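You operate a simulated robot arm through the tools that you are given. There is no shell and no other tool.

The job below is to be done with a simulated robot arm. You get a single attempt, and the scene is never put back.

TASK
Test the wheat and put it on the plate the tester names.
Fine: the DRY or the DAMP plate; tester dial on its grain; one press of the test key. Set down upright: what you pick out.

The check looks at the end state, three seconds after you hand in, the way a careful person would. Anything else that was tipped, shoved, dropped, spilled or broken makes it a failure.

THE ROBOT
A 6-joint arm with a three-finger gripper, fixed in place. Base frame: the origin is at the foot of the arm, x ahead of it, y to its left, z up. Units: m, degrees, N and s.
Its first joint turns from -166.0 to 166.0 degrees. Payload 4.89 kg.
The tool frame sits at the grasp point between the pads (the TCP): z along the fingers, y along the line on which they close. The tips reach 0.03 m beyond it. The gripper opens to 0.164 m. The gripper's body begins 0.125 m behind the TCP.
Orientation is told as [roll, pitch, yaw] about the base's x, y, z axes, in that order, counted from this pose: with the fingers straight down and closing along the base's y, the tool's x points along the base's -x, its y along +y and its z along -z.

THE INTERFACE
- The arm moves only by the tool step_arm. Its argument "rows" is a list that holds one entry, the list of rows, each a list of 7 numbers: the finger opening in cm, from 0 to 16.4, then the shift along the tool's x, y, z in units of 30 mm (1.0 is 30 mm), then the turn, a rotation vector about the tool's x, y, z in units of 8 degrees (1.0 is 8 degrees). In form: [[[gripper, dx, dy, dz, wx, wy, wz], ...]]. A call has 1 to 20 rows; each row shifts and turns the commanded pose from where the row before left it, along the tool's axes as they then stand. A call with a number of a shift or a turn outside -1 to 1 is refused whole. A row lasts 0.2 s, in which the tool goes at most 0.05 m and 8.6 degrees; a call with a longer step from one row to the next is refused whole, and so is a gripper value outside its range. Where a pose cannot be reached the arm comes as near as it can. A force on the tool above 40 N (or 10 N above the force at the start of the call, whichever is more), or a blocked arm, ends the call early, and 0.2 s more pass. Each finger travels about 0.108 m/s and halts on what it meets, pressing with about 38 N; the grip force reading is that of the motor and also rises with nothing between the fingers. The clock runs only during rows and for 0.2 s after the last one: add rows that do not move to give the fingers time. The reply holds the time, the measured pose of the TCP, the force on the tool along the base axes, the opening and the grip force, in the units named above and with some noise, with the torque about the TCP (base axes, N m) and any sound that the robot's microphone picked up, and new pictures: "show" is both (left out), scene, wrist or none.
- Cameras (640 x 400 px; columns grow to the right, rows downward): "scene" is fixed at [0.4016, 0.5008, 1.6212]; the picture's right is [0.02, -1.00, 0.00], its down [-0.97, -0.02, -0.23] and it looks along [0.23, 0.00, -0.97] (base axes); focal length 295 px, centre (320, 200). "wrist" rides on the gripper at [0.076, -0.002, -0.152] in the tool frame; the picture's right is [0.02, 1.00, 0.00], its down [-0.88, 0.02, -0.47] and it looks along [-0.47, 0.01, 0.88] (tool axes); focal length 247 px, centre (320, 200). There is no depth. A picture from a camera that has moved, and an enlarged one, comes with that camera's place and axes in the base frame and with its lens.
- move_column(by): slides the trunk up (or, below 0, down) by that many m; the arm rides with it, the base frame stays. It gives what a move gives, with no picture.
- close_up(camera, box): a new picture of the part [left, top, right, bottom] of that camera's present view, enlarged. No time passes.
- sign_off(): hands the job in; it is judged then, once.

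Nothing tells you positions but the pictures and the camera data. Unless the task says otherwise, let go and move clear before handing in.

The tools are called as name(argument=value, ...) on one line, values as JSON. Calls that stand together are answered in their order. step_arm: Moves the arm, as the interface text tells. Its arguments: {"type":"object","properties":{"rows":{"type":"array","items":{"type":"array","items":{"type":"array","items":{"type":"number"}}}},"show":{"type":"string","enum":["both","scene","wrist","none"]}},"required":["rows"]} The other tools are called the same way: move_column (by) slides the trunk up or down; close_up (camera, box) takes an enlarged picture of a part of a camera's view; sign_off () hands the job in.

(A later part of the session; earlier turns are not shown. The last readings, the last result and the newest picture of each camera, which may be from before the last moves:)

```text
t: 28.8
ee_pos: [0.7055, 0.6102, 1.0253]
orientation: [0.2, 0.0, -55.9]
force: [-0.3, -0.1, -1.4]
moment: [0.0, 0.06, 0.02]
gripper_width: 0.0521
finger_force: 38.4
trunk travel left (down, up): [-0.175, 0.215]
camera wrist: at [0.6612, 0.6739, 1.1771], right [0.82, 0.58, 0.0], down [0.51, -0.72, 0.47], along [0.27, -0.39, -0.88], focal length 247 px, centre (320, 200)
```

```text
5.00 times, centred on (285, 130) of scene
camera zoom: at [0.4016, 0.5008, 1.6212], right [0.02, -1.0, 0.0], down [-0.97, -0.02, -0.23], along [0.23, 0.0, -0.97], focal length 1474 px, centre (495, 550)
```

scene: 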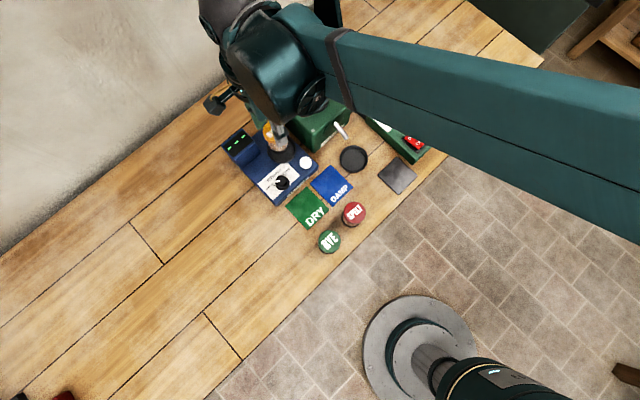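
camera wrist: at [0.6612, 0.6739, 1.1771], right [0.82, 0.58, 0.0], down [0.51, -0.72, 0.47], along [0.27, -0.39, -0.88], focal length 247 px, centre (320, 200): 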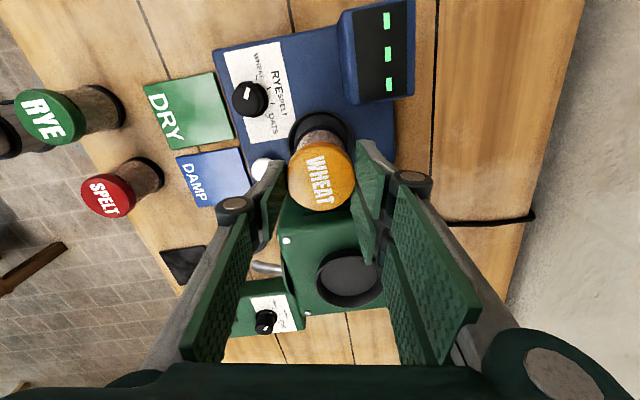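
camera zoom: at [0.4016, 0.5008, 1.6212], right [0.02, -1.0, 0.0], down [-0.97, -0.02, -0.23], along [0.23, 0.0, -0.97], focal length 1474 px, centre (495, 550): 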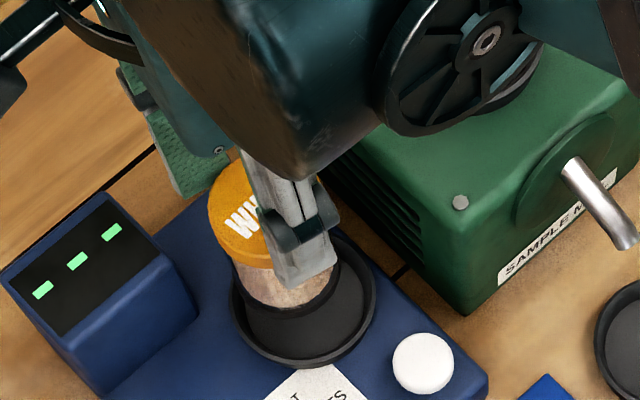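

Aligned over the cup with no further slipping. I'll keep lowering in small steps until it touches.

step_arm(rows=[[[4.6, 0, 0, 0.15, 0, 0, 0], [4.6, 0, 0, 0.2, 0, 0, 0], [4.6, 0, 0, 0.2, 0, 0, 0], [4.6, 0, 0, 0.2, 0, 0, 0], [4.6, 0, 0, 0.15, 0, 0, 0], [4.6, 0, 0, 0, 0, 0, 0]]])

close_up(camera="wrist", box=[260, 90, 400, 220])

close_up(camera="scene", box=[225, 90, 345, 170])

```text
t: 30.1
ee_pos: [0.7047, 0.6095, 0.9982]
orientation: [0.1, 0.0, -55.9]
force: [0.2, -0.4, -1.5]
moment: [0.0, 0.03, 0.0]
gripper_width: 0.0523
finger_force: 38.2
trunk travel left (down, up): [-0.175, 0.215]
camera wrist: at [0.661, 0.6728, 1.1502], right [0.82, 0.58, 0.0], down [0.51, -0.72, 0.47], along [0.27, -0.39, -0.88], focal length 247 px, centre (320, 200)
```

scene: 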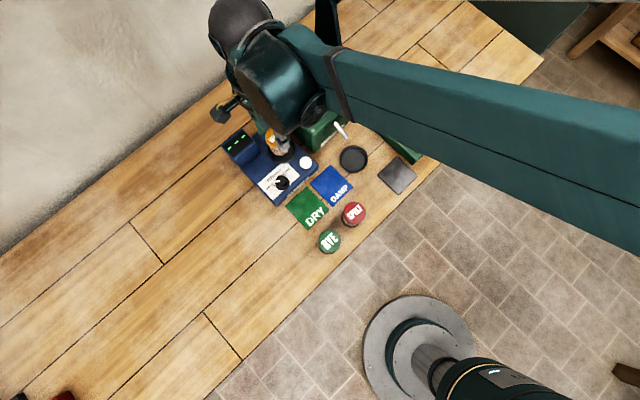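
wrist: 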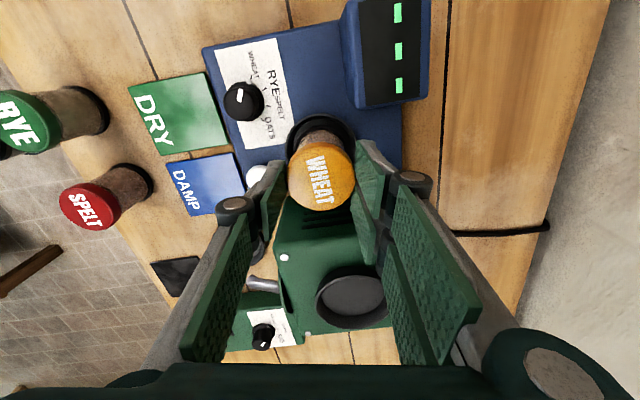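

```text
3.08 times, centred on (330, 155) of wrist
camera zoom: at [0.661, 0.6728, 1.1502], right [0.82, 0.58, 0.0], down [0.51, -0.72, 0.47], along [0.27, -0.39, -0.88], focal length 760 px, centre (289, 338)
```

zoom: 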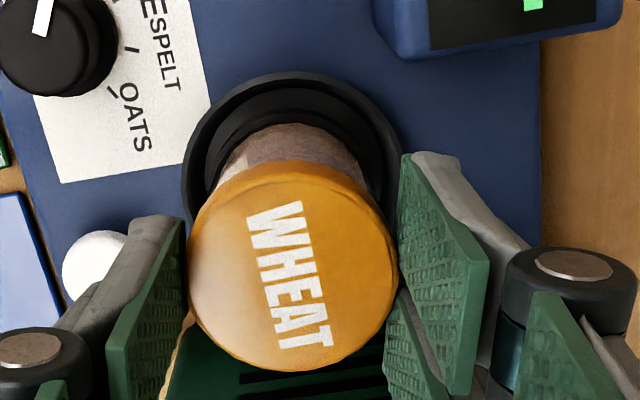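

```text
5.00 times, centred on (285, 130) of scene
camera zoom: at [0.4016, 0.5008, 1.6212], right [0.02, -1.0, 0.0], down [-0.97, -0.02, -0.23], along [0.23, 0.0, -0.97], focal length 1474 px, centre (495, 550)
```

zoom: 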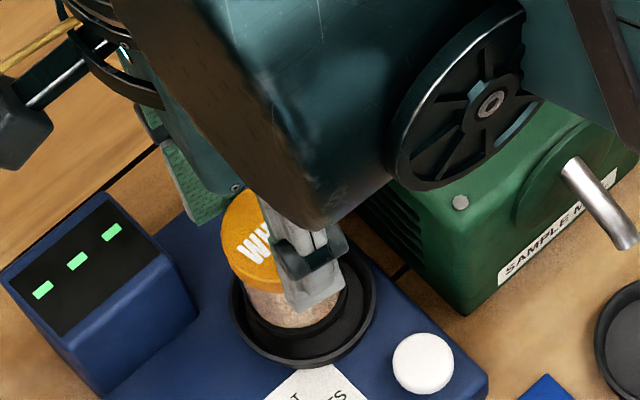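

Almost there, still hanging freely. I'll continue in 3 mm steps.

step_arm(rows=[[[4.6, 0, 0, 0.1, 0, 0, 0], [4.6, 0, 0, 0.1, 0, 0, 0], [4.6, 0, 0, 0.1, 0, 0, 0], [4.6, 0, 0, 0, 0, 0, 0]]], show="none")

close_up(camera="wrist", box=[260, 90, 400, 220])

close_up(camera="scene", box=[225, 90, 345, 170])

```text
t: 31.1
ee_pos: [0.7053, 0.6088, 0.9885]
orientation: [0.1, -0.1, -55.8]
force: [-0.9, -0.1, -2.4]
moment: [0.0, -0.01, 0.01]
gripper_width: 0.0524
finger_force: 38.6
trunk travel left (down, up): [-0.175, 0.215]
```

```text
3.08 times, centred on (330, 155) of wrist
camera zoom: at [0.6615, 0.673, 1.1407], right [0.82, 0.58, 0.0], down [0.51, -0.72, 0.47], along [0.27, -0.39, -0.88], focal length 760 px, centre (289, 338)
```

zoom: 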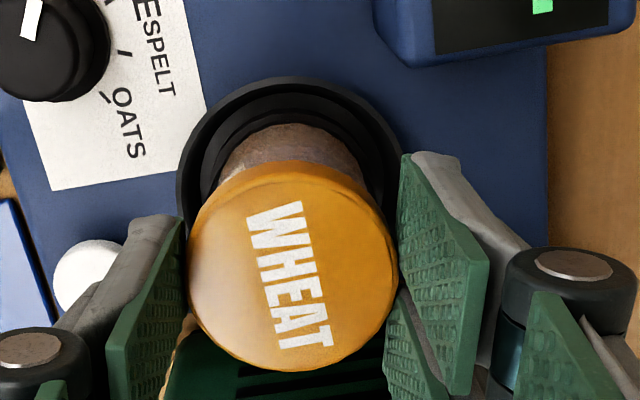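

```text
5.00 times, centred on (285, 130) of scene
camera zoom: at [0.4016, 0.5008, 1.6212], right [0.02, -1.0, 0.0], down [-0.97, -0.02, -0.23], along [0.23, 0.0, -0.97], focal length 1474 px, centre (495, 550)
```

zoom: 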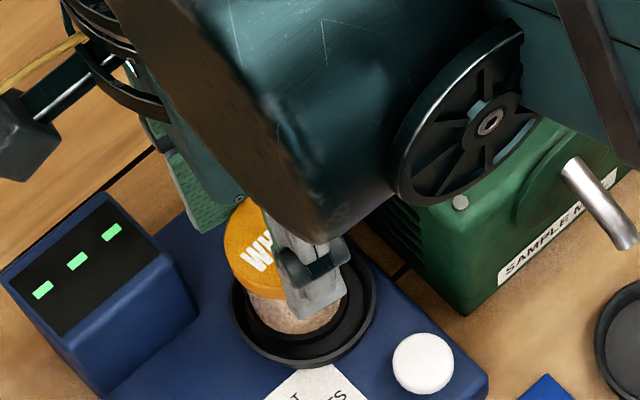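

Still free. A few more millimetres.

step_arm(rows=[[[4.6, 0, 0, 0.08, 0, 0, 0], [4.6, 0, 0, 0.08, 0, 0, 0], [4.6, 0, 0, 0, 0, 0, 0]]], show="none")

close_up(camera="wrist", box=[260, 90, 400, 220])

```text
t: 31.9
ee_pos: [0.7046, 0.6089, 0.983]
orientation: [0.0, 0.0, -56.1]
force: [-0.5, -0.2, -2.1]
moment: [0.0, -0.03, 0.0]
gripper_width: 0.0524
finger_force: 38.2
trunk travel left (down, up): [-0.175, 0.215]
```

```text
3.08 times, centred on (330, 155) of wrist
camera zoom: at [0.6618, 0.6727, 1.1361], right [0.82, 0.58, 0.0], down [0.51, -0.72, 0.47], along [0.27, -0.39, -0.88], focal length 760 px, centre (289, 338)
```

zoom: 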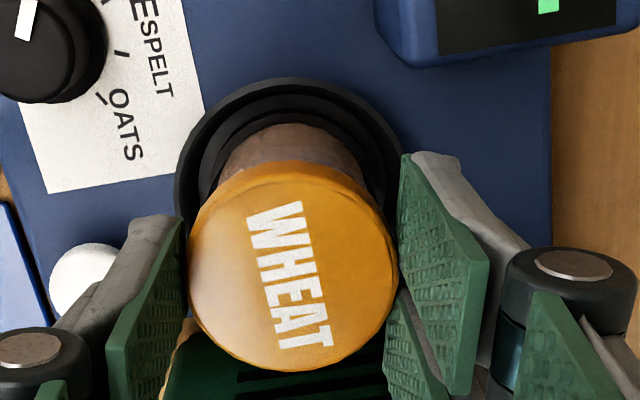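

step_arm(rows=[[[4.6, 0, 0, 0.07, 0, 0, 0], [4.6, 0, 0, 0.07, 0, 0, 0], [4.6, 0, 0, 0.07, 0, 0, 0], [4.6, 0, 0, 0, 0, 0, 0]]], show="none")

close_up(camera="wrist", box=[260, 90, 400, 220])

close_up(camera="scene", box=[225, 90, 345, 170])

```text
t: 33.0
ee_pos: [0.7053, 0.6089, 0.9781]
orientation: [0.1, 0.1, -56.0]
force: [2.1, 3.1, 15.3]
moment: [0.01, 0.18, -0.04]
gripper_width: 0.0524
finger_force: 38.4
trunk travel left (down, up): [-0.175, 0.215]
```

```text
3.08 times, centred on (330, 155) of wrist
camera zoom: at [0.6616, 0.673, 1.1309], right [0.82, 0.58, 0.0], down [0.51, -0.72, 0.47], along [0.27, -0.39, -0.88], focal length 760 px, centre (289, 338)
```

zoom: 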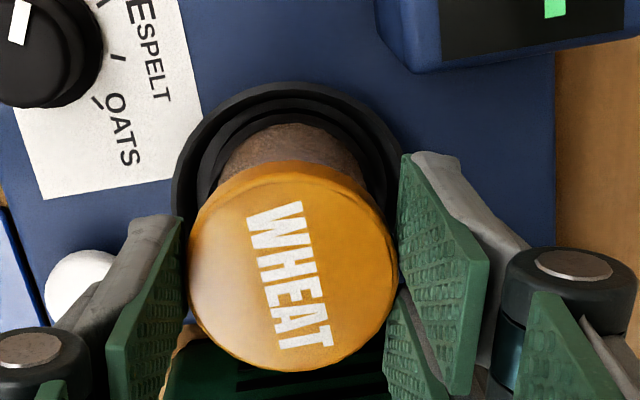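

```text
5.00 times, centred on (285, 130) of scene
camera zoom: at [0.4016, 0.5008, 1.6212], right [0.02, -1.0, 0.0], down [-0.97, -0.02, -0.23], along [0.23, 0.0, -0.97], focal length 1474 px, centre (495, 550)
```

zoom: 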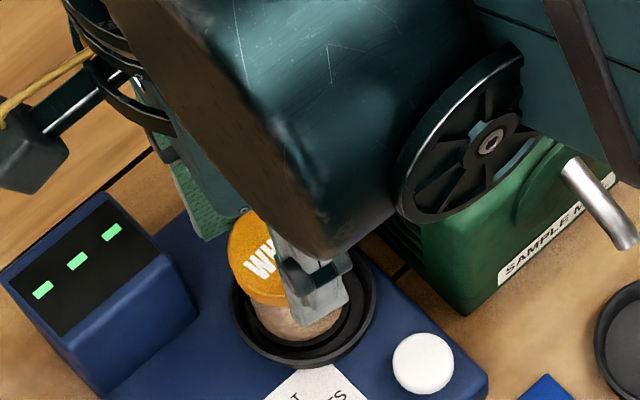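

Contact at about 17 N: the jar is on the cup's floor and concentric with it. I'll ease off the pressure, open the fingers and retreat upward.

step_arm(rows=[[[4.6, 0, 0, -0.03, 0, 0, 0], [5.0, 0, 0, 0, 0, 0, 0], [5.3, 0, 0, 0, 0, 0, 0], [5.7, 0, 0, 0, 0, 0, 0], [6.4, 0, 0, 0, 0, 0, 0], [7.0, 0, 0, 0, 0, 0, 0], [7.0, 0, 0, 0, 0, 0, 0]]], show="wrist")

close_up(camera="wrist", box=[260, 90, 400, 220])

close_up(camera="scene", box=[225, 90, 345, 170])

```text
t: 34.5
ee_pos: [0.7054, 0.6082, 0.977]
orientation: [0.0, -0.1, -56.0]
force: [-0.8, -0.4, 0.1]
moment: [0.03, 0.02, 0.0]
gripper_width: 0.07
finger_force: 0.0
trunk travel left (down, up): [-0.175, 0.215]
camera wrist: at [0.6614, 0.673, 1.1309], right [0.82, 0.58, 0.0], down [0.51, -0.72, 0.47], along [0.27, -0.39, -0.88], focal length 247 px, centre (320, 200)
```

wrist: 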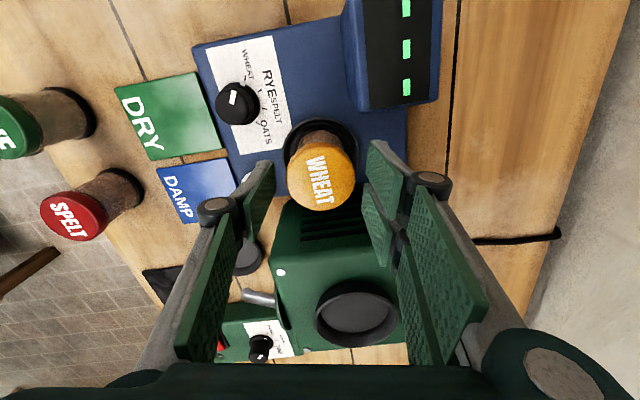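

```text
3.08 times, centred on (330, 155) of wrist
camera zoom: at [0.6614, 0.673, 1.1309], right [0.82, 0.58, 0.0], down [0.51, -0.72, 0.47], along [0.27, -0.39, -0.88], focal length 760 px, centre (289, 338)
```

zoom: 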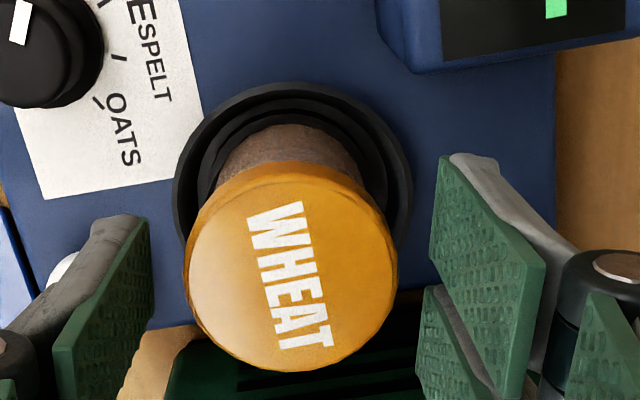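

```text
5.00 times, centred on (285, 130) of scene
camera zoom: at [0.4016, 0.5008, 1.6212], right [0.02, -1.0, 0.0], down [-0.97, -0.02, -0.23], along [0.23, 0.0, -0.97], focal length 1474 px, centre (495, 550)
```

zoom: 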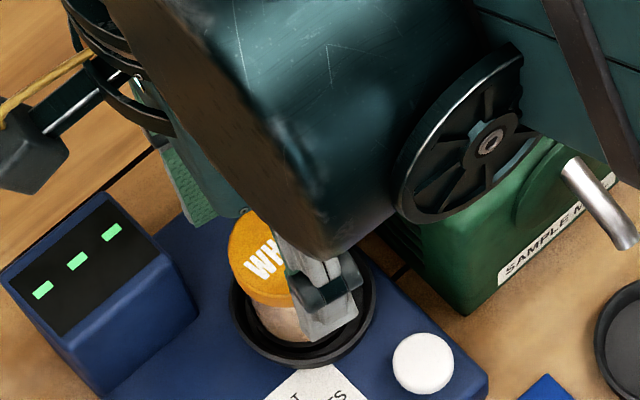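

The jar stands upright in the cup. I'll rise clear, close the fingers and move above the white key near (0.672, 0.544).

step_arm(rows=[[[7, 0, 0, -0.4, 0, 0, 0], [7, 0, 0, -0.8, 0, 0, 0], [7, 0, 0, -0.8, 0, 0, 0], [7, 0, 0, -0.8, 0, 0, 0], [7, 0, 0, -0.6, 0, 0, 0], [6, -0.38, -0.72, 0, 0, 0, 0], [4, -0.38, -0.72, 0, 0, 0, 0], [2, -0.38, -0.72, 0, 0, 0, 0], [0.5, 0, 0, 0, 0, 0, 0], [0, 0, 0, 0, 0, 0, 0], [0, 0, 0, 0, 0, 0, 0]]])

close_up(camera="wrist", box=[220, 50, 420, 250])

close_up(camera="scene", box=[220, 110, 340, 210])

```text
t: 37.0
ee_pos: [0.6697, 0.5436, 1.0813]
orientation: [0.1, 0.1, -55.9]
force: [0.3, -0.8, -0.7]
moment: [0.01, -0.04, -0.02]
gripper_width: 0.0
finger_force: 37.9
trunk travel left (down, up): [-0.175, 0.215]
camera wrist: at [0.6253, 0.609, 1.2334], right [0.82, 0.58, 0.0], down [0.51, -0.72, 0.47], along [0.27, -0.39, -0.88], focal length 247 px, centre (320, 200)
```

scene: 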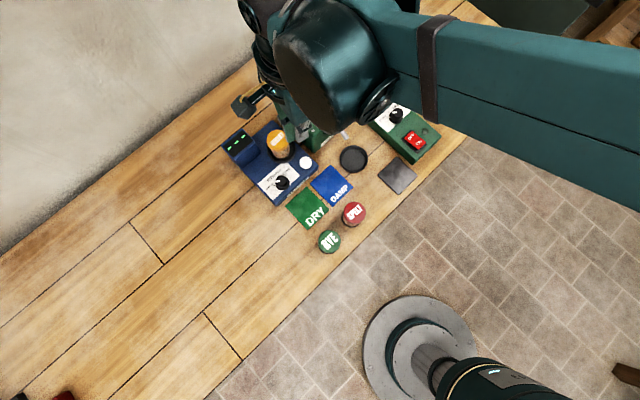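
wrist: 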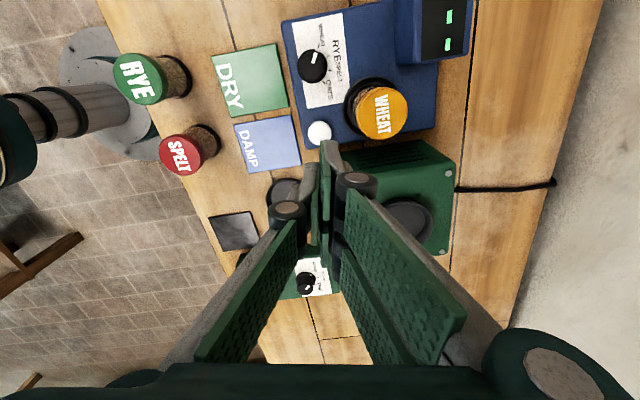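

```text
2.00 times, centred on (320, 150) of wrist
camera zoom: at [0.6253, 0.609, 1.2334], right [0.82, 0.58, 0.0], down [0.51, -0.72, 0.47], along [0.27, -0.39, -0.88], focal length 494 px, centre (320, 300)
```

zoom: 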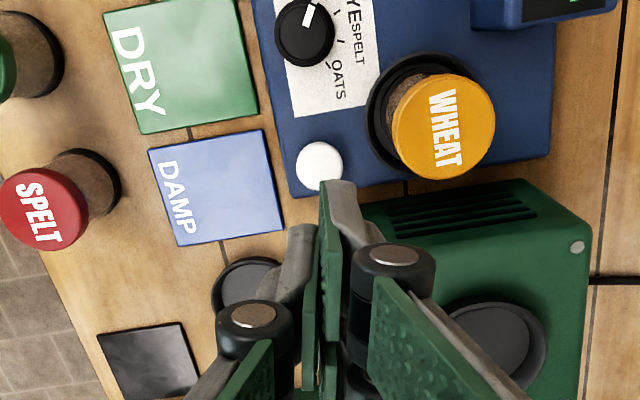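

```text
4.00 times, centred on (280, 160) of scene
camera zoom: at [0.4016, 0.5008, 1.6212], right [0.02, -1.0, 0.0], down [-0.97, -0.02, -0.23], along [0.23, 0.0, -0.97], focal length 1179 px, centre (480, 360)
```

zoom: 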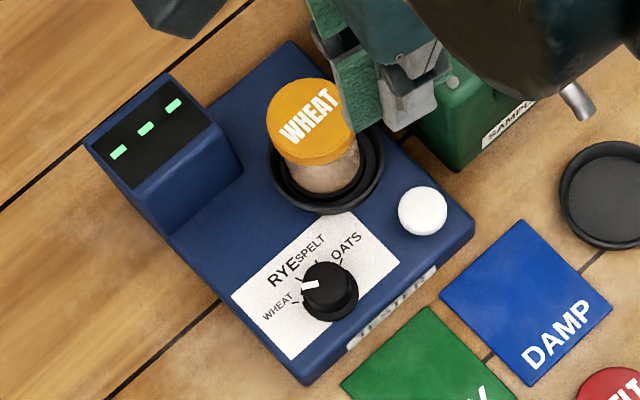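

The jar sits well in the cup. I'll zoom in on the dial to double-check WHEAT before pressing the single time.

close_up(camera="scene", box=[265, 165, 305, 200])

close_up(camera="wrist", box=[285, 40, 335, 90])

close_up(camera="wrist", box=[295, 105, 345, 155])

```text
11.43 times, centred on (285, 182) of scene
camera zoom: at [0.4016, 0.5008, 1.6212], right [0.02, -1.0, 0.0], down [-0.97, -0.02, -0.23], along [0.23, 0.0, -0.97], focal length 3370 px, centre (720, 400)
```

zoom: 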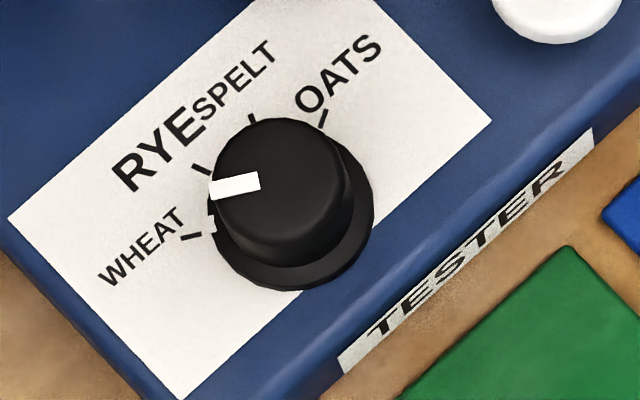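

```text
8.00 times, centred on (310, 65) of wrist
camera zoom: at [0.6253, 0.609, 1.2334], right [0.82, 0.58, 0.0], down [0.51, -0.72, 0.47], along [0.27, -0.39, -0.88], focal length 1976 px, centre (400, 1280)
```

zoom: 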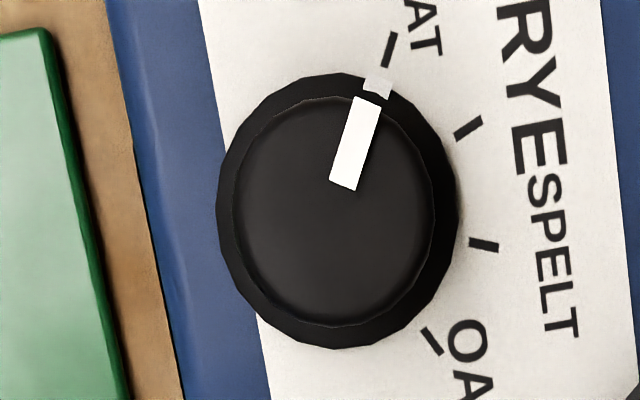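

```text
8.00 times, centred on (320, 130) of wrist
camera zoom: at [0.6253, 0.609, 1.2334], right [0.82, 0.58, 0.0], down [0.51, -0.72, 0.47], along [0.27, -0.39, -0.88], focal length 1976 px, centre (320, 760)
```

zoom: 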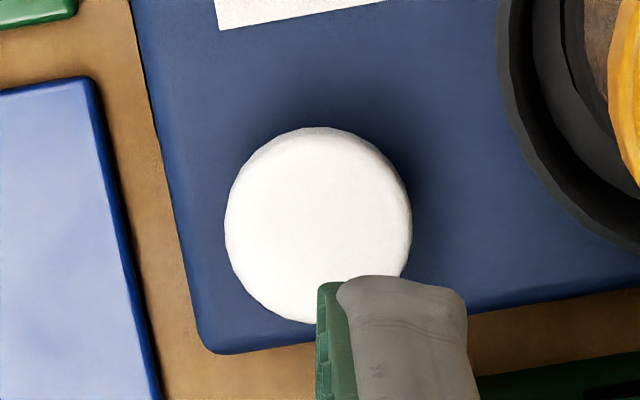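

The pointer points straight at the WHEAT tick, and the closed fingertips are within 2 mm of the key centre. I'll descend to just above the key.

step_arm(rows=[[[0, -0.04, 0, 0.6, 0, 0, 0], [0, 0, 0, 0.8, 0, 0, 0], [0, 0, 0, 0.8, 0, 0, 0], [0, 0, 0, 0.8, 0, 0, 0], [0, 0, 0, 0.8, 0, 0, 0], [0, 0, 0, 0.5, 0, 0, 0], [0, 0, 0, 0.2, 0, 0, 0], [0, 0, 0, 0, 0, 0, 0]]])

close_up(camera="wrist", box=[240, 80, 400, 240])

close_up(camera="scene", box=[220, 110, 340, 210])

```text
t: 38.8
ee_pos: [0.6701, 0.543, 0.9453]
orientation: [0.1, 0.0, -55.9]
force: [-0.1, 0.6, -0.2]
moment: [-0.02, 0.01, 0.0]
gripper_width: 0.0001
finger_force: 37.8
trunk travel left (down, up): [-0.175, 0.215]
camera wrist: at [0.6279, 0.6069, 1.0979], right [0.82, 0.58, 0.0], down [0.51, -0.72, 0.47], along [0.27, -0.39, -0.88], focal length 247 px, centre (320, 200)
```

scene: 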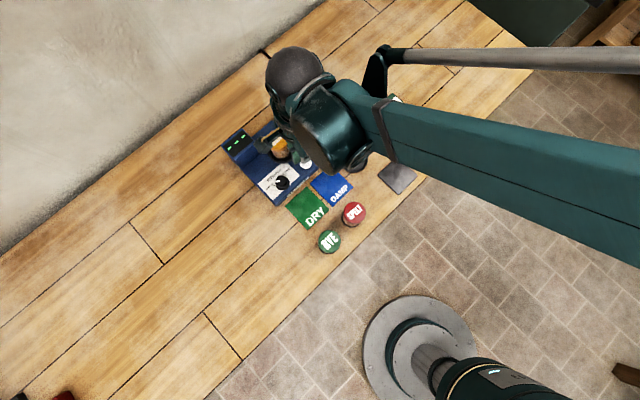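
wrist: 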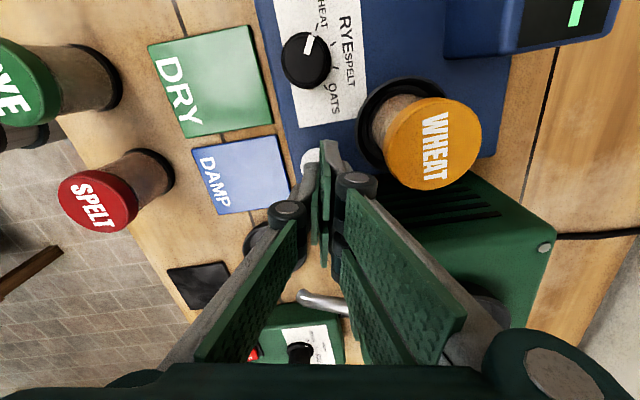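

```text
2.50 times, centred on (320, 160) of wrist
camera zoom: at [0.6279, 0.6069, 1.0979], right [0.82, 0.58, 0.0], down [0.51, -0.72, 0.47], along [0.27, -0.39, -0.88], focal length 617 px, centre (320, 300)
```

zoom: 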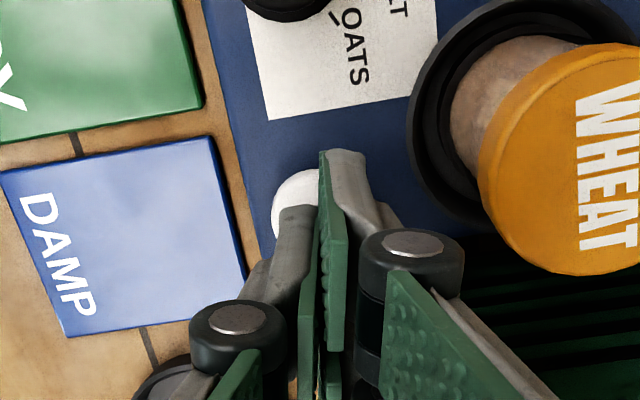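

```text
4.00 times, centred on (280, 160) of scene
camera zoom: at [0.4016, 0.5008, 1.6212], right [0.02, -1.0, 0.0], down [-0.97, -0.02, -0.23], along [0.23, 0.0, -0.97], focal length 1179 px, centre (480, 360)
```

zoom: 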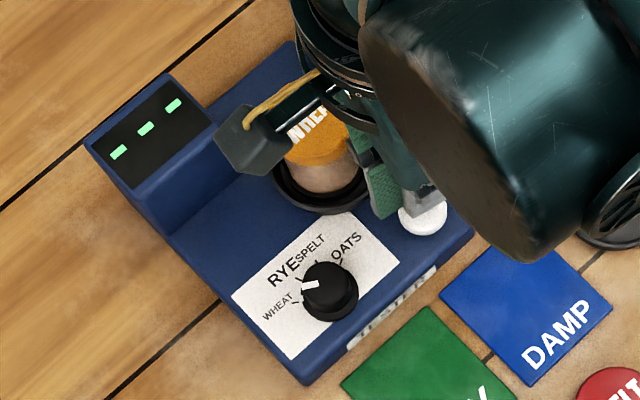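

Over the key, clear of the jar. I'll lower toward contact.

step_arm(rows=[[[0, 0, 0, 0.2, 0, 0, 0], [0, 0, 0, 0.2, 0, 0, 0], [0, 0, 0, 0.15, 0, 0, 0], [0, 0, 0, 0, 0, 0, 0]]], show="none")

close_up(camera="scene", box=[220, 110, 340, 210])

```text
t: 39.8
ee_pos: [0.6696, 0.5452, 0.9275]
orientation: [0.1, 0.0, -55.9]
force: [0.2, -0.4, 0.6]
moment: [0.0, 0.0, 0.01]
gripper_width: 0.0
finger_force: 37.9
trunk travel left (down, up): [-0.175, 0.215]
```

```text
4.00 times, centred on (280, 160) of scene
camera zoom: at [0.4016, 0.5008, 1.6212], right [0.02, -1.0, 0.0], down [-0.97, -0.02, -0.23], along [0.23, 0.0, -0.97], focal length 1179 px, centre (480, 360)
```

zoom: 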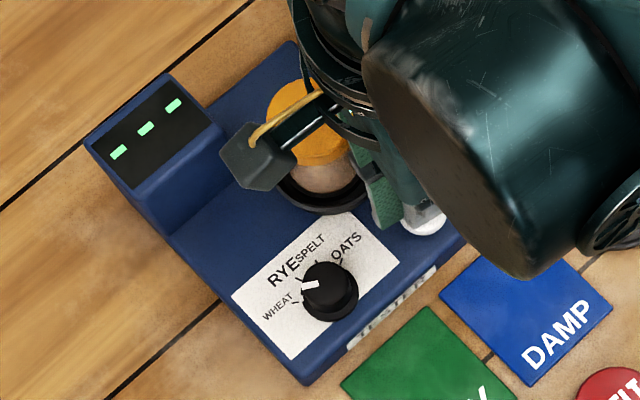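

step_arm(rows=[[[0, 0, 0, 0.06, 0, 0, 0], [0, 0, 0, 0.06, 0, 0, 0], [0, 0, 0, 0.06, 0, 0, 0]]], show="scene")

close_up(camera="scene", box=[220, 110, 340, 210])

```text
t: 40.5
ee_pos: [0.6711, 0.544, 0.9228]
orientation: [0.1, 0.0, -56.0]
force: [-1.8, -0.1, 1.8]
moment: [-0.01, 0.02, 0.0]
gripper_width: 0.0
finger_force: 38.5
trunk travel left (down, up): [-0.175, 0.215]
heard: click
```

scene: 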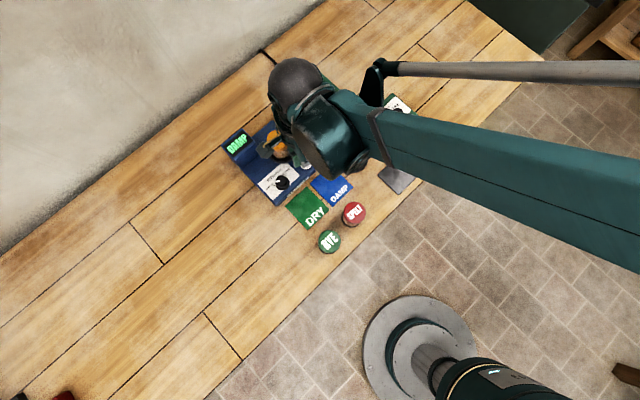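

```text
4.00 times, centred on (280, 160) of scene
camera zoom: at [0.4016, 0.5008, 1.6212], right [0.02, -1.0, 0.0], down [-0.97, -0.02, -0.23], along [0.23, 0.0, -0.97], focal length 1179 px, centre (480, 360)
```

zoom: 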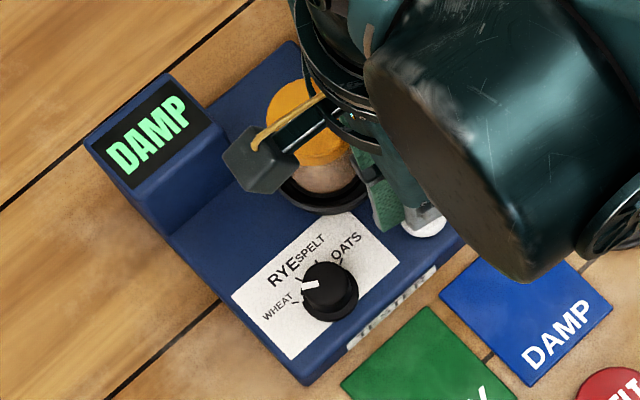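

The click sounded and the display reads DAMP. I'll retreat straight up, go back over the jar with the fingers open and check alignment.

step_arm(rows=[[[0, 0, 0, -0.4, 0, 0, 0], [0, 0, 0, -0.8, 0, 0, 0], [0, 0, 0, -0.9, 0, 0, 0], [0, 0, 0, -0.9, 0, 0, 0], [0, 0, 0, -0.9, 0, 0, 0], [0, 0, 0, -0.9, 0, 0, 0], [1, 0, 0, -0.44, 0, 0, 0], [3, 0.3, 0.55, 0, 0, 0, 0], [5, 0.44, 0.8, 0, 0, 0, 0], [7, 0.44, 0.81, 0, 0, 0, 0], [8, 0, 0, 0, 0, 0, 0], [8, 0, 0, 0.6, 0, 0, 0], [8, 0, 0, 0.8, 0, 0, 0], [8, 0, 0, 0.7, 0, 0, 0], [8, 0, 0, 0, 0, 0, 0]]])

close_up(camera="wrist", box=[240, 90, 400, 250])

close_up(camera="scene", box=[220, 90, 340, 190])

```text
t: 43.8
ee_pos: [0.7063, 0.6076, 1.0181]
orientation: [0.2, -0.1, -55.9]
force: [-0.5, 0.6, 0.7]
moment: [-0.02, 0.01, -0.01]
gripper_width: 0.0799
finger_force: 0.1
trunk travel left (down, up): [-0.175, 0.215]
camera wrist: at [0.6621, 0.6717, 1.171], right [0.82, 0.58, 0.0], down [0.51, -0.72, 0.47], along [0.27, -0.39, -0.88], focal length 247 px, centre (320, 200)
```

scene: 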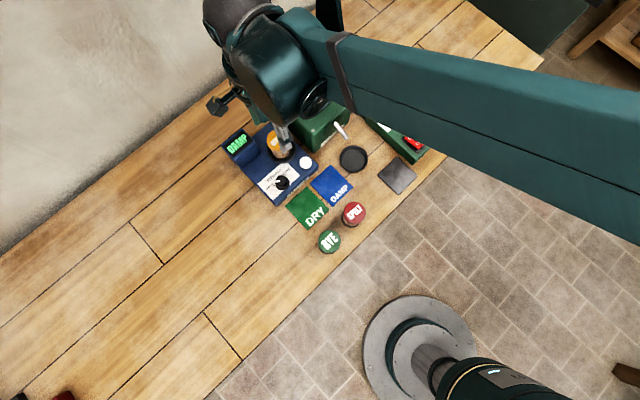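
wrist: 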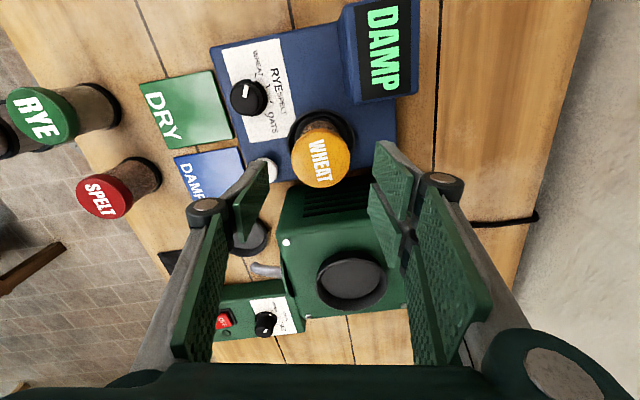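

```text
2.50 times, centred on (320, 170) of wrist
camera zoom: at [0.6621, 0.6717, 1.171], right [0.82, 0.58, 0.0], down [0.51, -0.72, 0.47], along [0.27, -0.39, -0.88], focal length 617 px, centre (320, 275)
```

zoom: 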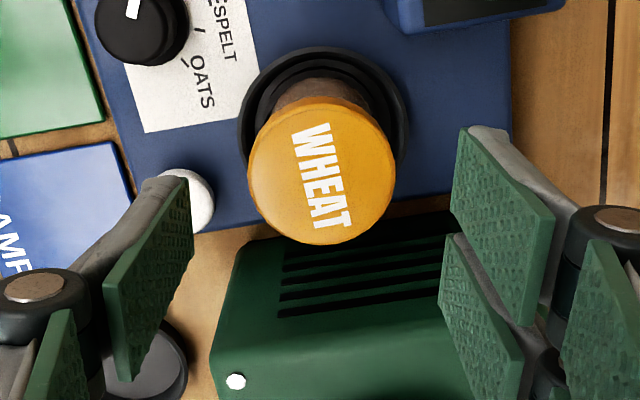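

```text
4.00 times, centred on (280, 140) of scene
camera zoom: at [0.4016, 0.5008, 1.6212], right [0.02, -1.0, 0.0], down [-0.97, -0.02, -0.23], along [0.23, 0.0, -0.97], focal length 1179 px, centre (480, 440)
```

zoom: 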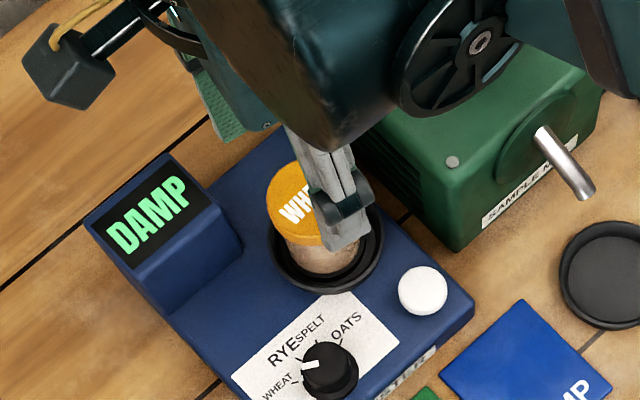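

The result stays at DAMP and the jar is centred. I'll go down so the tips hold the lid a bit deeper than the grip that held before, then close.

step_arm(rows=[[[8, 0, 0, 0.4, 0, 0, 0], [8, 0, 0, 0.5, 0, 0, 0], [8, 0, 0, 0.5, 0, 0, 0], [8, 0, 0, 0.3, 0, 0, 0], [7, 0, 0, 0, 0, 0, 0], [6, 0, 0, 0, 0, 0, 0], [5.4, 0, 0, 0, 0, 0, 0], [4.6, 0, 0, 0, 0, 0, 0], [4.0, 0, 0, 0, 0, 0, 0], [4.0, 0, 0, 0, 0, 0, 0]]], show="wrist")

close_up(camera="wrist", box=[240, 90, 400, 250])

close_up(camera="scene", box=[220, 90, 340, 190])

```text
t: 46.0
ee_pos: [0.7045, 0.609, 0.968]
orientation: [0.1, 0.0, -55.9]
force: [-0.1, 0.8, 0.6]
moment: [-0.04, 0.0, 0.01]
gripper_width: 0.0519
finger_force: 37.8
trunk travel left (down, up): [-0.175, 0.215]
camera wrist: at [0.6612, 0.6724, 1.1195], right [0.82, 0.58, 0.0], down [0.51, -0.72, 0.47], along [0.27, -0.39, -0.88], focal length 247 px, centre (320, 200)
```

wrist: 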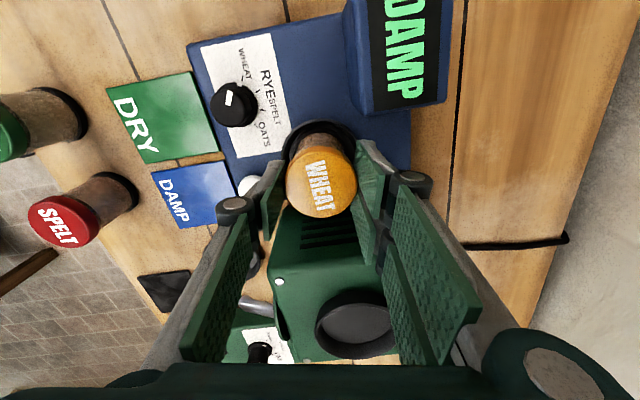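

```text
2.50 times, centred on (320, 170) of wrist
camera zoom: at [0.6612, 0.6724, 1.1195], right [0.82, 0.58, 0.0], down [0.51, -0.72, 0.47], along [0.27, -0.39, -0.88], focal length 617 px, centre (320, 275)
```

zoom: 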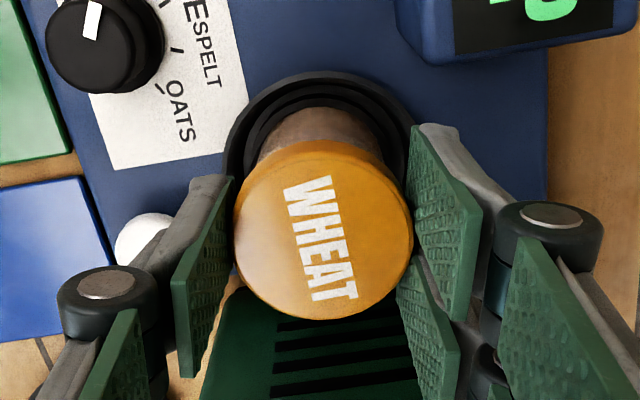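

```text
4.00 times, centred on (280, 140) of scene
camera zoom: at [0.4016, 0.5008, 1.6212], right [0.02, -1.0, 0.0], down [-0.97, -0.02, -0.23], along [0.23, 0.0, -0.97], focal length 1179 px, centre (480, 440)
```

zoom: 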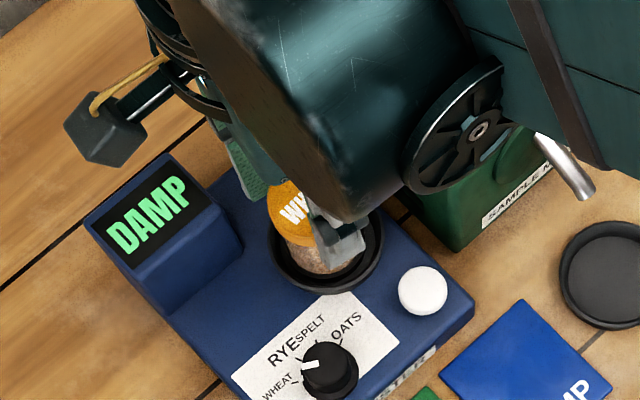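

Gripped. I'll lift slowly for 3 cm and see whether the jar comes up without slipping.

step_arm(rows=[[[4.0, 0, 0, -0.05, 0, 0, 0], [4.0, 0, 0, -0.1, 0, 0, 0], [4.0, 0, 0, -0.15, 0, 0, 0], [4.0, 0, 0, -0.15, 0, 0, 0], [4.0, 0, 0, -0.15, 0, 0, 0], [4.0, 0, 0, -0.15, 0, 0, 0], [4.0, 0, 0, -0.15, 0, 0, 0], [4.0, 0, 0, -0.1, 0, 0, 0], [4.0, 0, 0, 0, 0, 0, 0]]], show="wrist")

close_up(camera="wrist", box=[240, 90, 400, 250])

close_up(camera="scene", box=[220, 90, 340, 190])

```text
t: 48.0
ee_pos: [0.7028, 0.6096, 0.9967]
orientation: [0.1, 0.0, -56.0]
force: [1.1, 0.2, -2.1]
moment: [0.02, 0.01, -0.01]
gripper_width: 0.0523
finger_force: 37.9
trunk travel left (down, up): [-0.175, 0.215]
camera wrist: at [0.6603, 0.6737, 1.1493], right [0.82, 0.58, 0.0], down [0.51, -0.72, 0.47], along [0.27, -0.39, -0.88], focal length 247 px, centre (320, 200)
```

wrist: 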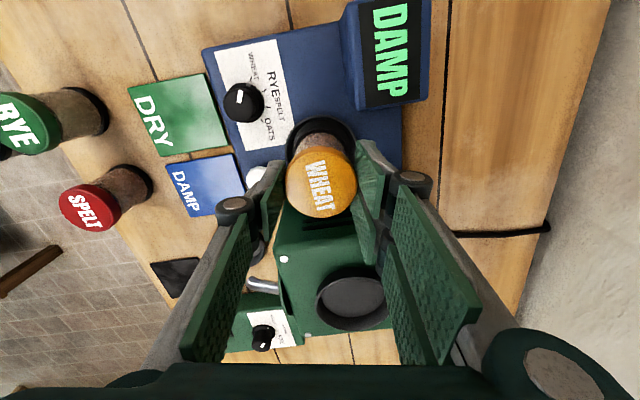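

```text
2.50 times, centred on (320, 170) of wrist
camera zoom: at [0.6603, 0.6737, 1.1493], right [0.82, 0.58, 0.0], down [0.51, -0.72, 0.47], along [0.27, -0.39, -0.88], focal length 617 px, centre (320, 275)
```

zoom: 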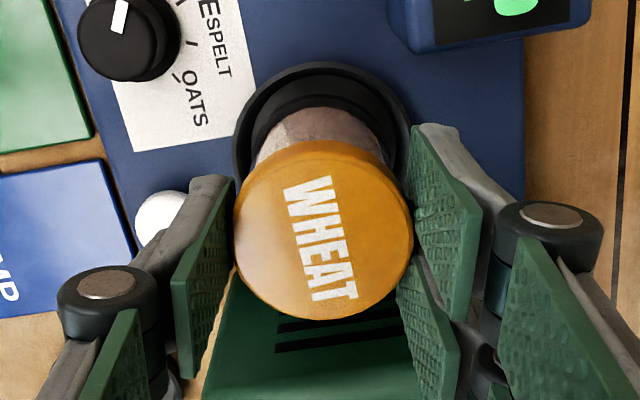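

```text
4.00 times, centred on (280, 140) of scene
camera zoom: at [0.4016, 0.5008, 1.6212], right [0.02, -1.0, 0.0], down [-0.97, -0.02, -0.23], along [0.23, 0.0, -0.97], focal length 1179 px, centre (480, 440)
```

zoom: 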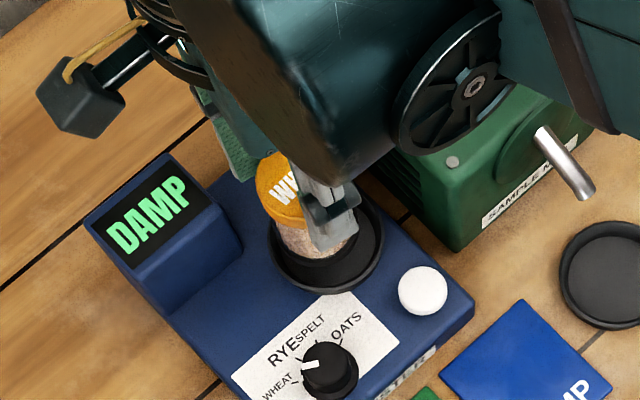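

No slip this time. I'll lift higher and carry it over the DAMP plate, whose centre is near (0.620, 0.473).

step_arm(rows=[[[4.0, 0, 0, -0.3, 0, 0, 0], [4.0, 0, 0, -0.5, 0, 0, 0], [4.0, 0, 0, -0.5, 0, 0, 0], [4.0, 0, 0, -0.5, 0, 0, 0], [4.0, 0, 0, -0.3, 0, 0, 0], [4.0, -0.15, -0.3, 0, 0, 0, 0], [4.0, -0.276, -0.607, 0, 0, 0, 0], [4.0, -0.276, -0.607, 0, 0, 0, 0], [4.0, -0.276, -0.607, 0, 0, 0, 0], [4.0, -0.276, -0.607, 0, 0, 0, 0], [4.0, -0.276, -0.607, 0, 0, 0, 0], [4.0, -0.276, -0.607, 0, 0, 0, 0], [4.0, -0.276, -0.607, 0, 0, 0, 0], [4.0, -0.13, -0.3, 0, 0, 0, 0], [4.0, 0, 0, 0, 0, 0, 0]]])

close_up(camera="wrist", box=[220, 50, 420, 250])

close_up(camera="scene", box=[270, 130, 390, 230])

```text
t: 51.1
ee_pos: [0.6215, 0.474, 1.0587]
orientation: [0.1, 0.0, -55.8]
force: [0.4, 0.1, -2.4]
moment: [0.01, -0.06, 0.0]
gripper_width: 0.0523
finger_force: 37.6
trunk travel left (down, up): [-0.175, 0.215]
camera wrist: at [0.5766, 0.5366, 1.2119], right [0.82, 0.58, 0.0], down [0.51, -0.72, 0.47], along [0.27, -0.39, -0.88], focal length 247 px, centre (320, 200)
```

scene: 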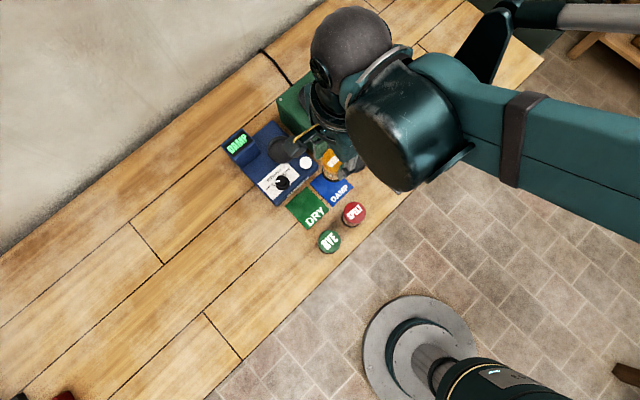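
wrist: 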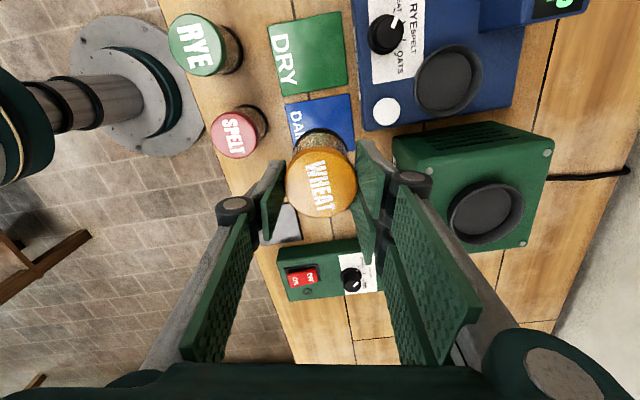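

```text
2.00 times, centred on (320, 150) of wrist
camera zoom: at [0.5766, 0.5366, 1.2119], right [0.82, 0.58, 0.0], down [0.51, -0.72, 0.47], along [0.27, -0.39, -0.88], focal length 494 px, centre (320, 300)
```

zoom: 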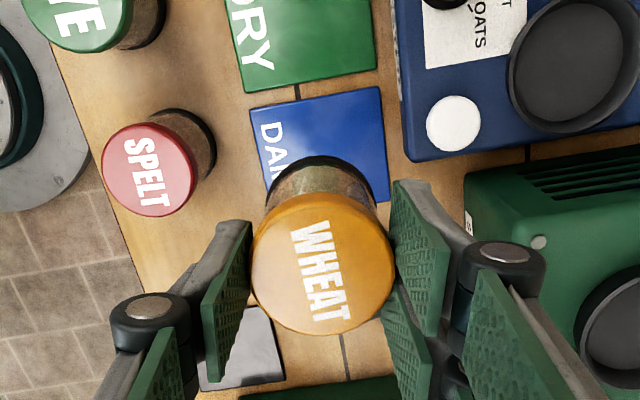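

```text
4.00 times, centred on (330, 180) of scene
camera zoom: at [0.4016, 0.5008, 1.6212], right [0.02, -1.0, 0.0], down [-0.97, -0.02, -0.23], along [0.23, 0.0, -0.97], focal length 1179 px, centre (280, 280)
```

zoom: 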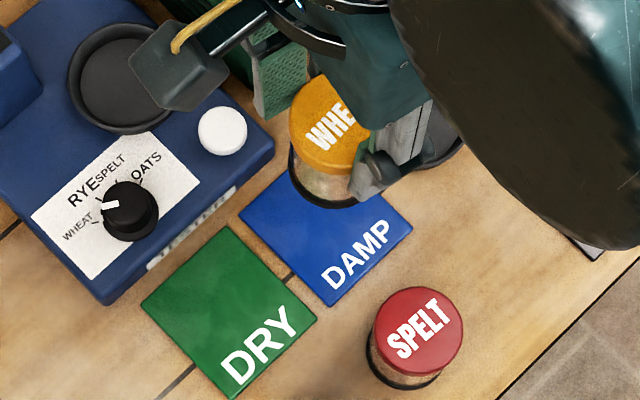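

The jar is centred over the DAMP plate. I'll lower it most of the way.

step_arm(rows=[[[4.0, 0, 0, 0.2, 0, 0, 0], [4.0, 0, 0, 0.4, 0, 0, 0], [4.0, 0, 0, 0.5, 0, 0, 0], [4.0, 0, 0, 0.5, 0, 0, 0], [4.0, 0, 0, 0.5, 0, 0, 0], [4.0, 0, 0, 0.5, 0, 0, 0], [4.0, 0, 0, 0.3, 0, 0, 0], [4.0, 0, 0, 0.2, 0, 0, 0], [4.0, 0, 0, 0, 0, 0, 0]]], show="scene")

close_up(camera="wrist", box=[220, 50, 420, 250])

close_up(camera="scene", box=[270, 130, 390, 230])

```text
t: 53.1
ee_pos: [0.621, 0.4725, 0.9667]
orientation: [0.1, 0.0, -55.9]
force: [-0.2, 0.0, -2.8]
moment: [-0.02, 0.02, -0.02]
gripper_width: 0.0523
finger_force: 37.7
trunk travel left (down, up): [-0.175, 0.215]
```

scene: 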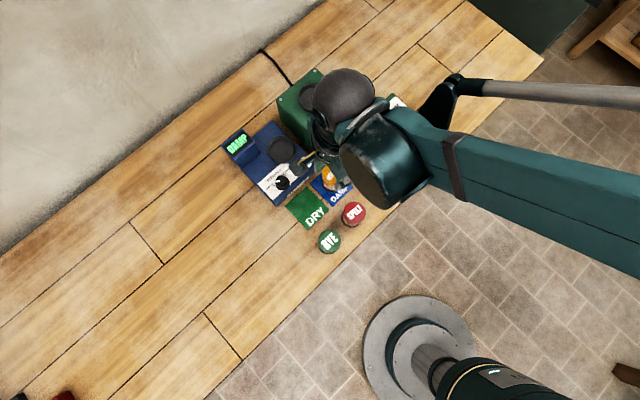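

```text
2.00 times, centred on (320, 150) of wrist
camera zoom: at [0.5776, 0.5371, 1.1192], right [0.82, 0.58, 0.0], down [0.51, -0.72, 0.47], along [0.27, -0.39, -0.88], focal length 494 px, centre (320, 300)
```

zoom: 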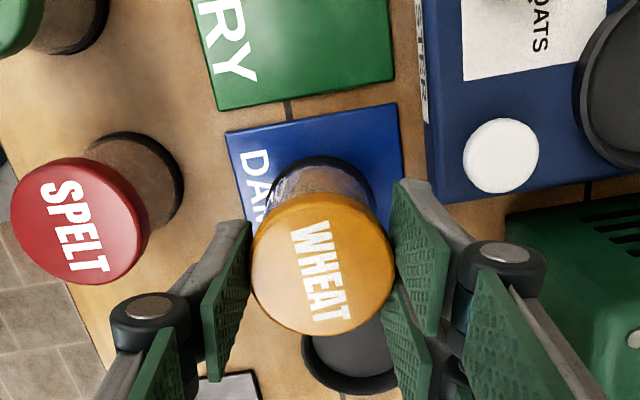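

```text
4.00 times, centred on (330, 180) of scene
camera zoom: at [0.4016, 0.5008, 1.6212], right [0.02, -1.0, 0.0], down [-0.97, -0.02, -0.23], along [0.23, 0.0, -0.97], focal length 1179 px, centre (280, 280)
```

zoom: 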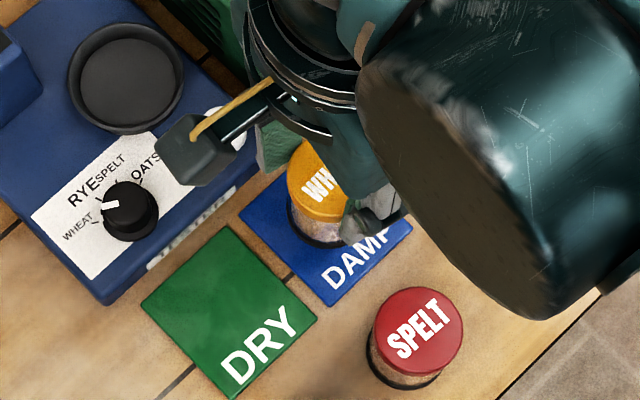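

Centred and clear of SPELT. I'll continue slowly until contact.

step_arm(rows=[[[4.0, 0, 0, 0.2, 0, 0, 0], [4.0, 0, 0, 0.2, 0, 0, 0], [4.0, 0, 0, 0.2, 0, 0, 0], [4.0, 0, 0, 0.1, 0, 0, 0], [4.0, 0, 0, 0, 0, 0, 0]]], show="none")

close_up(camera="wrist", box=[220, 50, 420, 250])

close_up(camera="scene", box=[270, 130, 390, 230])

```text
t: 54.4
ee_pos: [0.6218, 0.4725, 0.945]
orientation: [0.1, 0.0, -56.0]
force: [0.3, -1.0, -1.9]
moment: [0.01, 0.03, -0.02]
gripper_width: 0.0521
finger_force: 38.2
trunk travel left (down, up): [-0.175, 0.215]
```

```text
2.00 times, centred on (320, 150) of wrist
camera zoom: at [0.5785, 0.5358, 1.098], right [0.82, 0.58, 0.0], down [0.51, -0.72, 0.47], along [0.27, -0.39, -0.88], focal length 494 px, centre (320, 300)
```

zoom: 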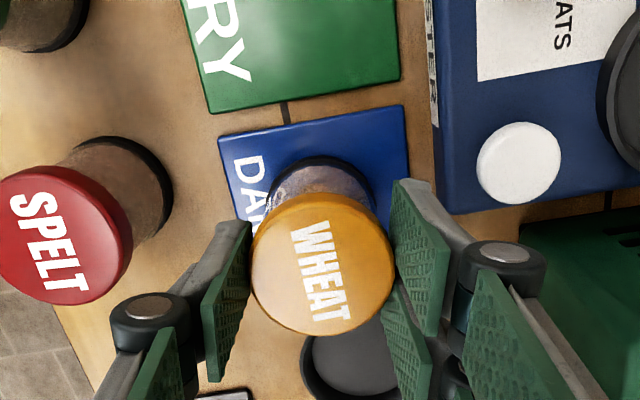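

```text
4.00 times, centred on (330, 180) of scene
camera zoom: at [0.4016, 0.5008, 1.6212], right [0.02, -1.0, 0.0], down [-0.97, -0.02, -0.23], along [0.23, 0.0, -0.97], focal length 1179 px, centre (280, 280)
```

zoom: 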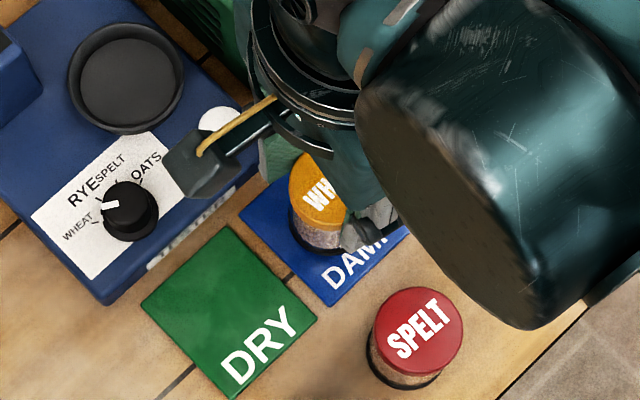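

step_arm(rows=[[[4.0, 0, 0, 0.08, 0, 0, 0], [4.0, 0, 0, 0.08, 0, 0, 0], [4.0, 0, 0, 0.07, 0, 0, 0], [4.0, 0, 0, 0, 0, 0, 0]]], show="none")

```text
t: 55.4
ee_pos: [0.6211, 0.4723, 0.9387]
orientation: [0.0, 0.1, -55.9]
force: [-0.1, 0.7, -1.9]
moment: [0.03, -0.01, 0.01]
gripper_width: 0.052
finger_force: 37.8
trunk travel left (down, up): [-0.175, 0.215]
```

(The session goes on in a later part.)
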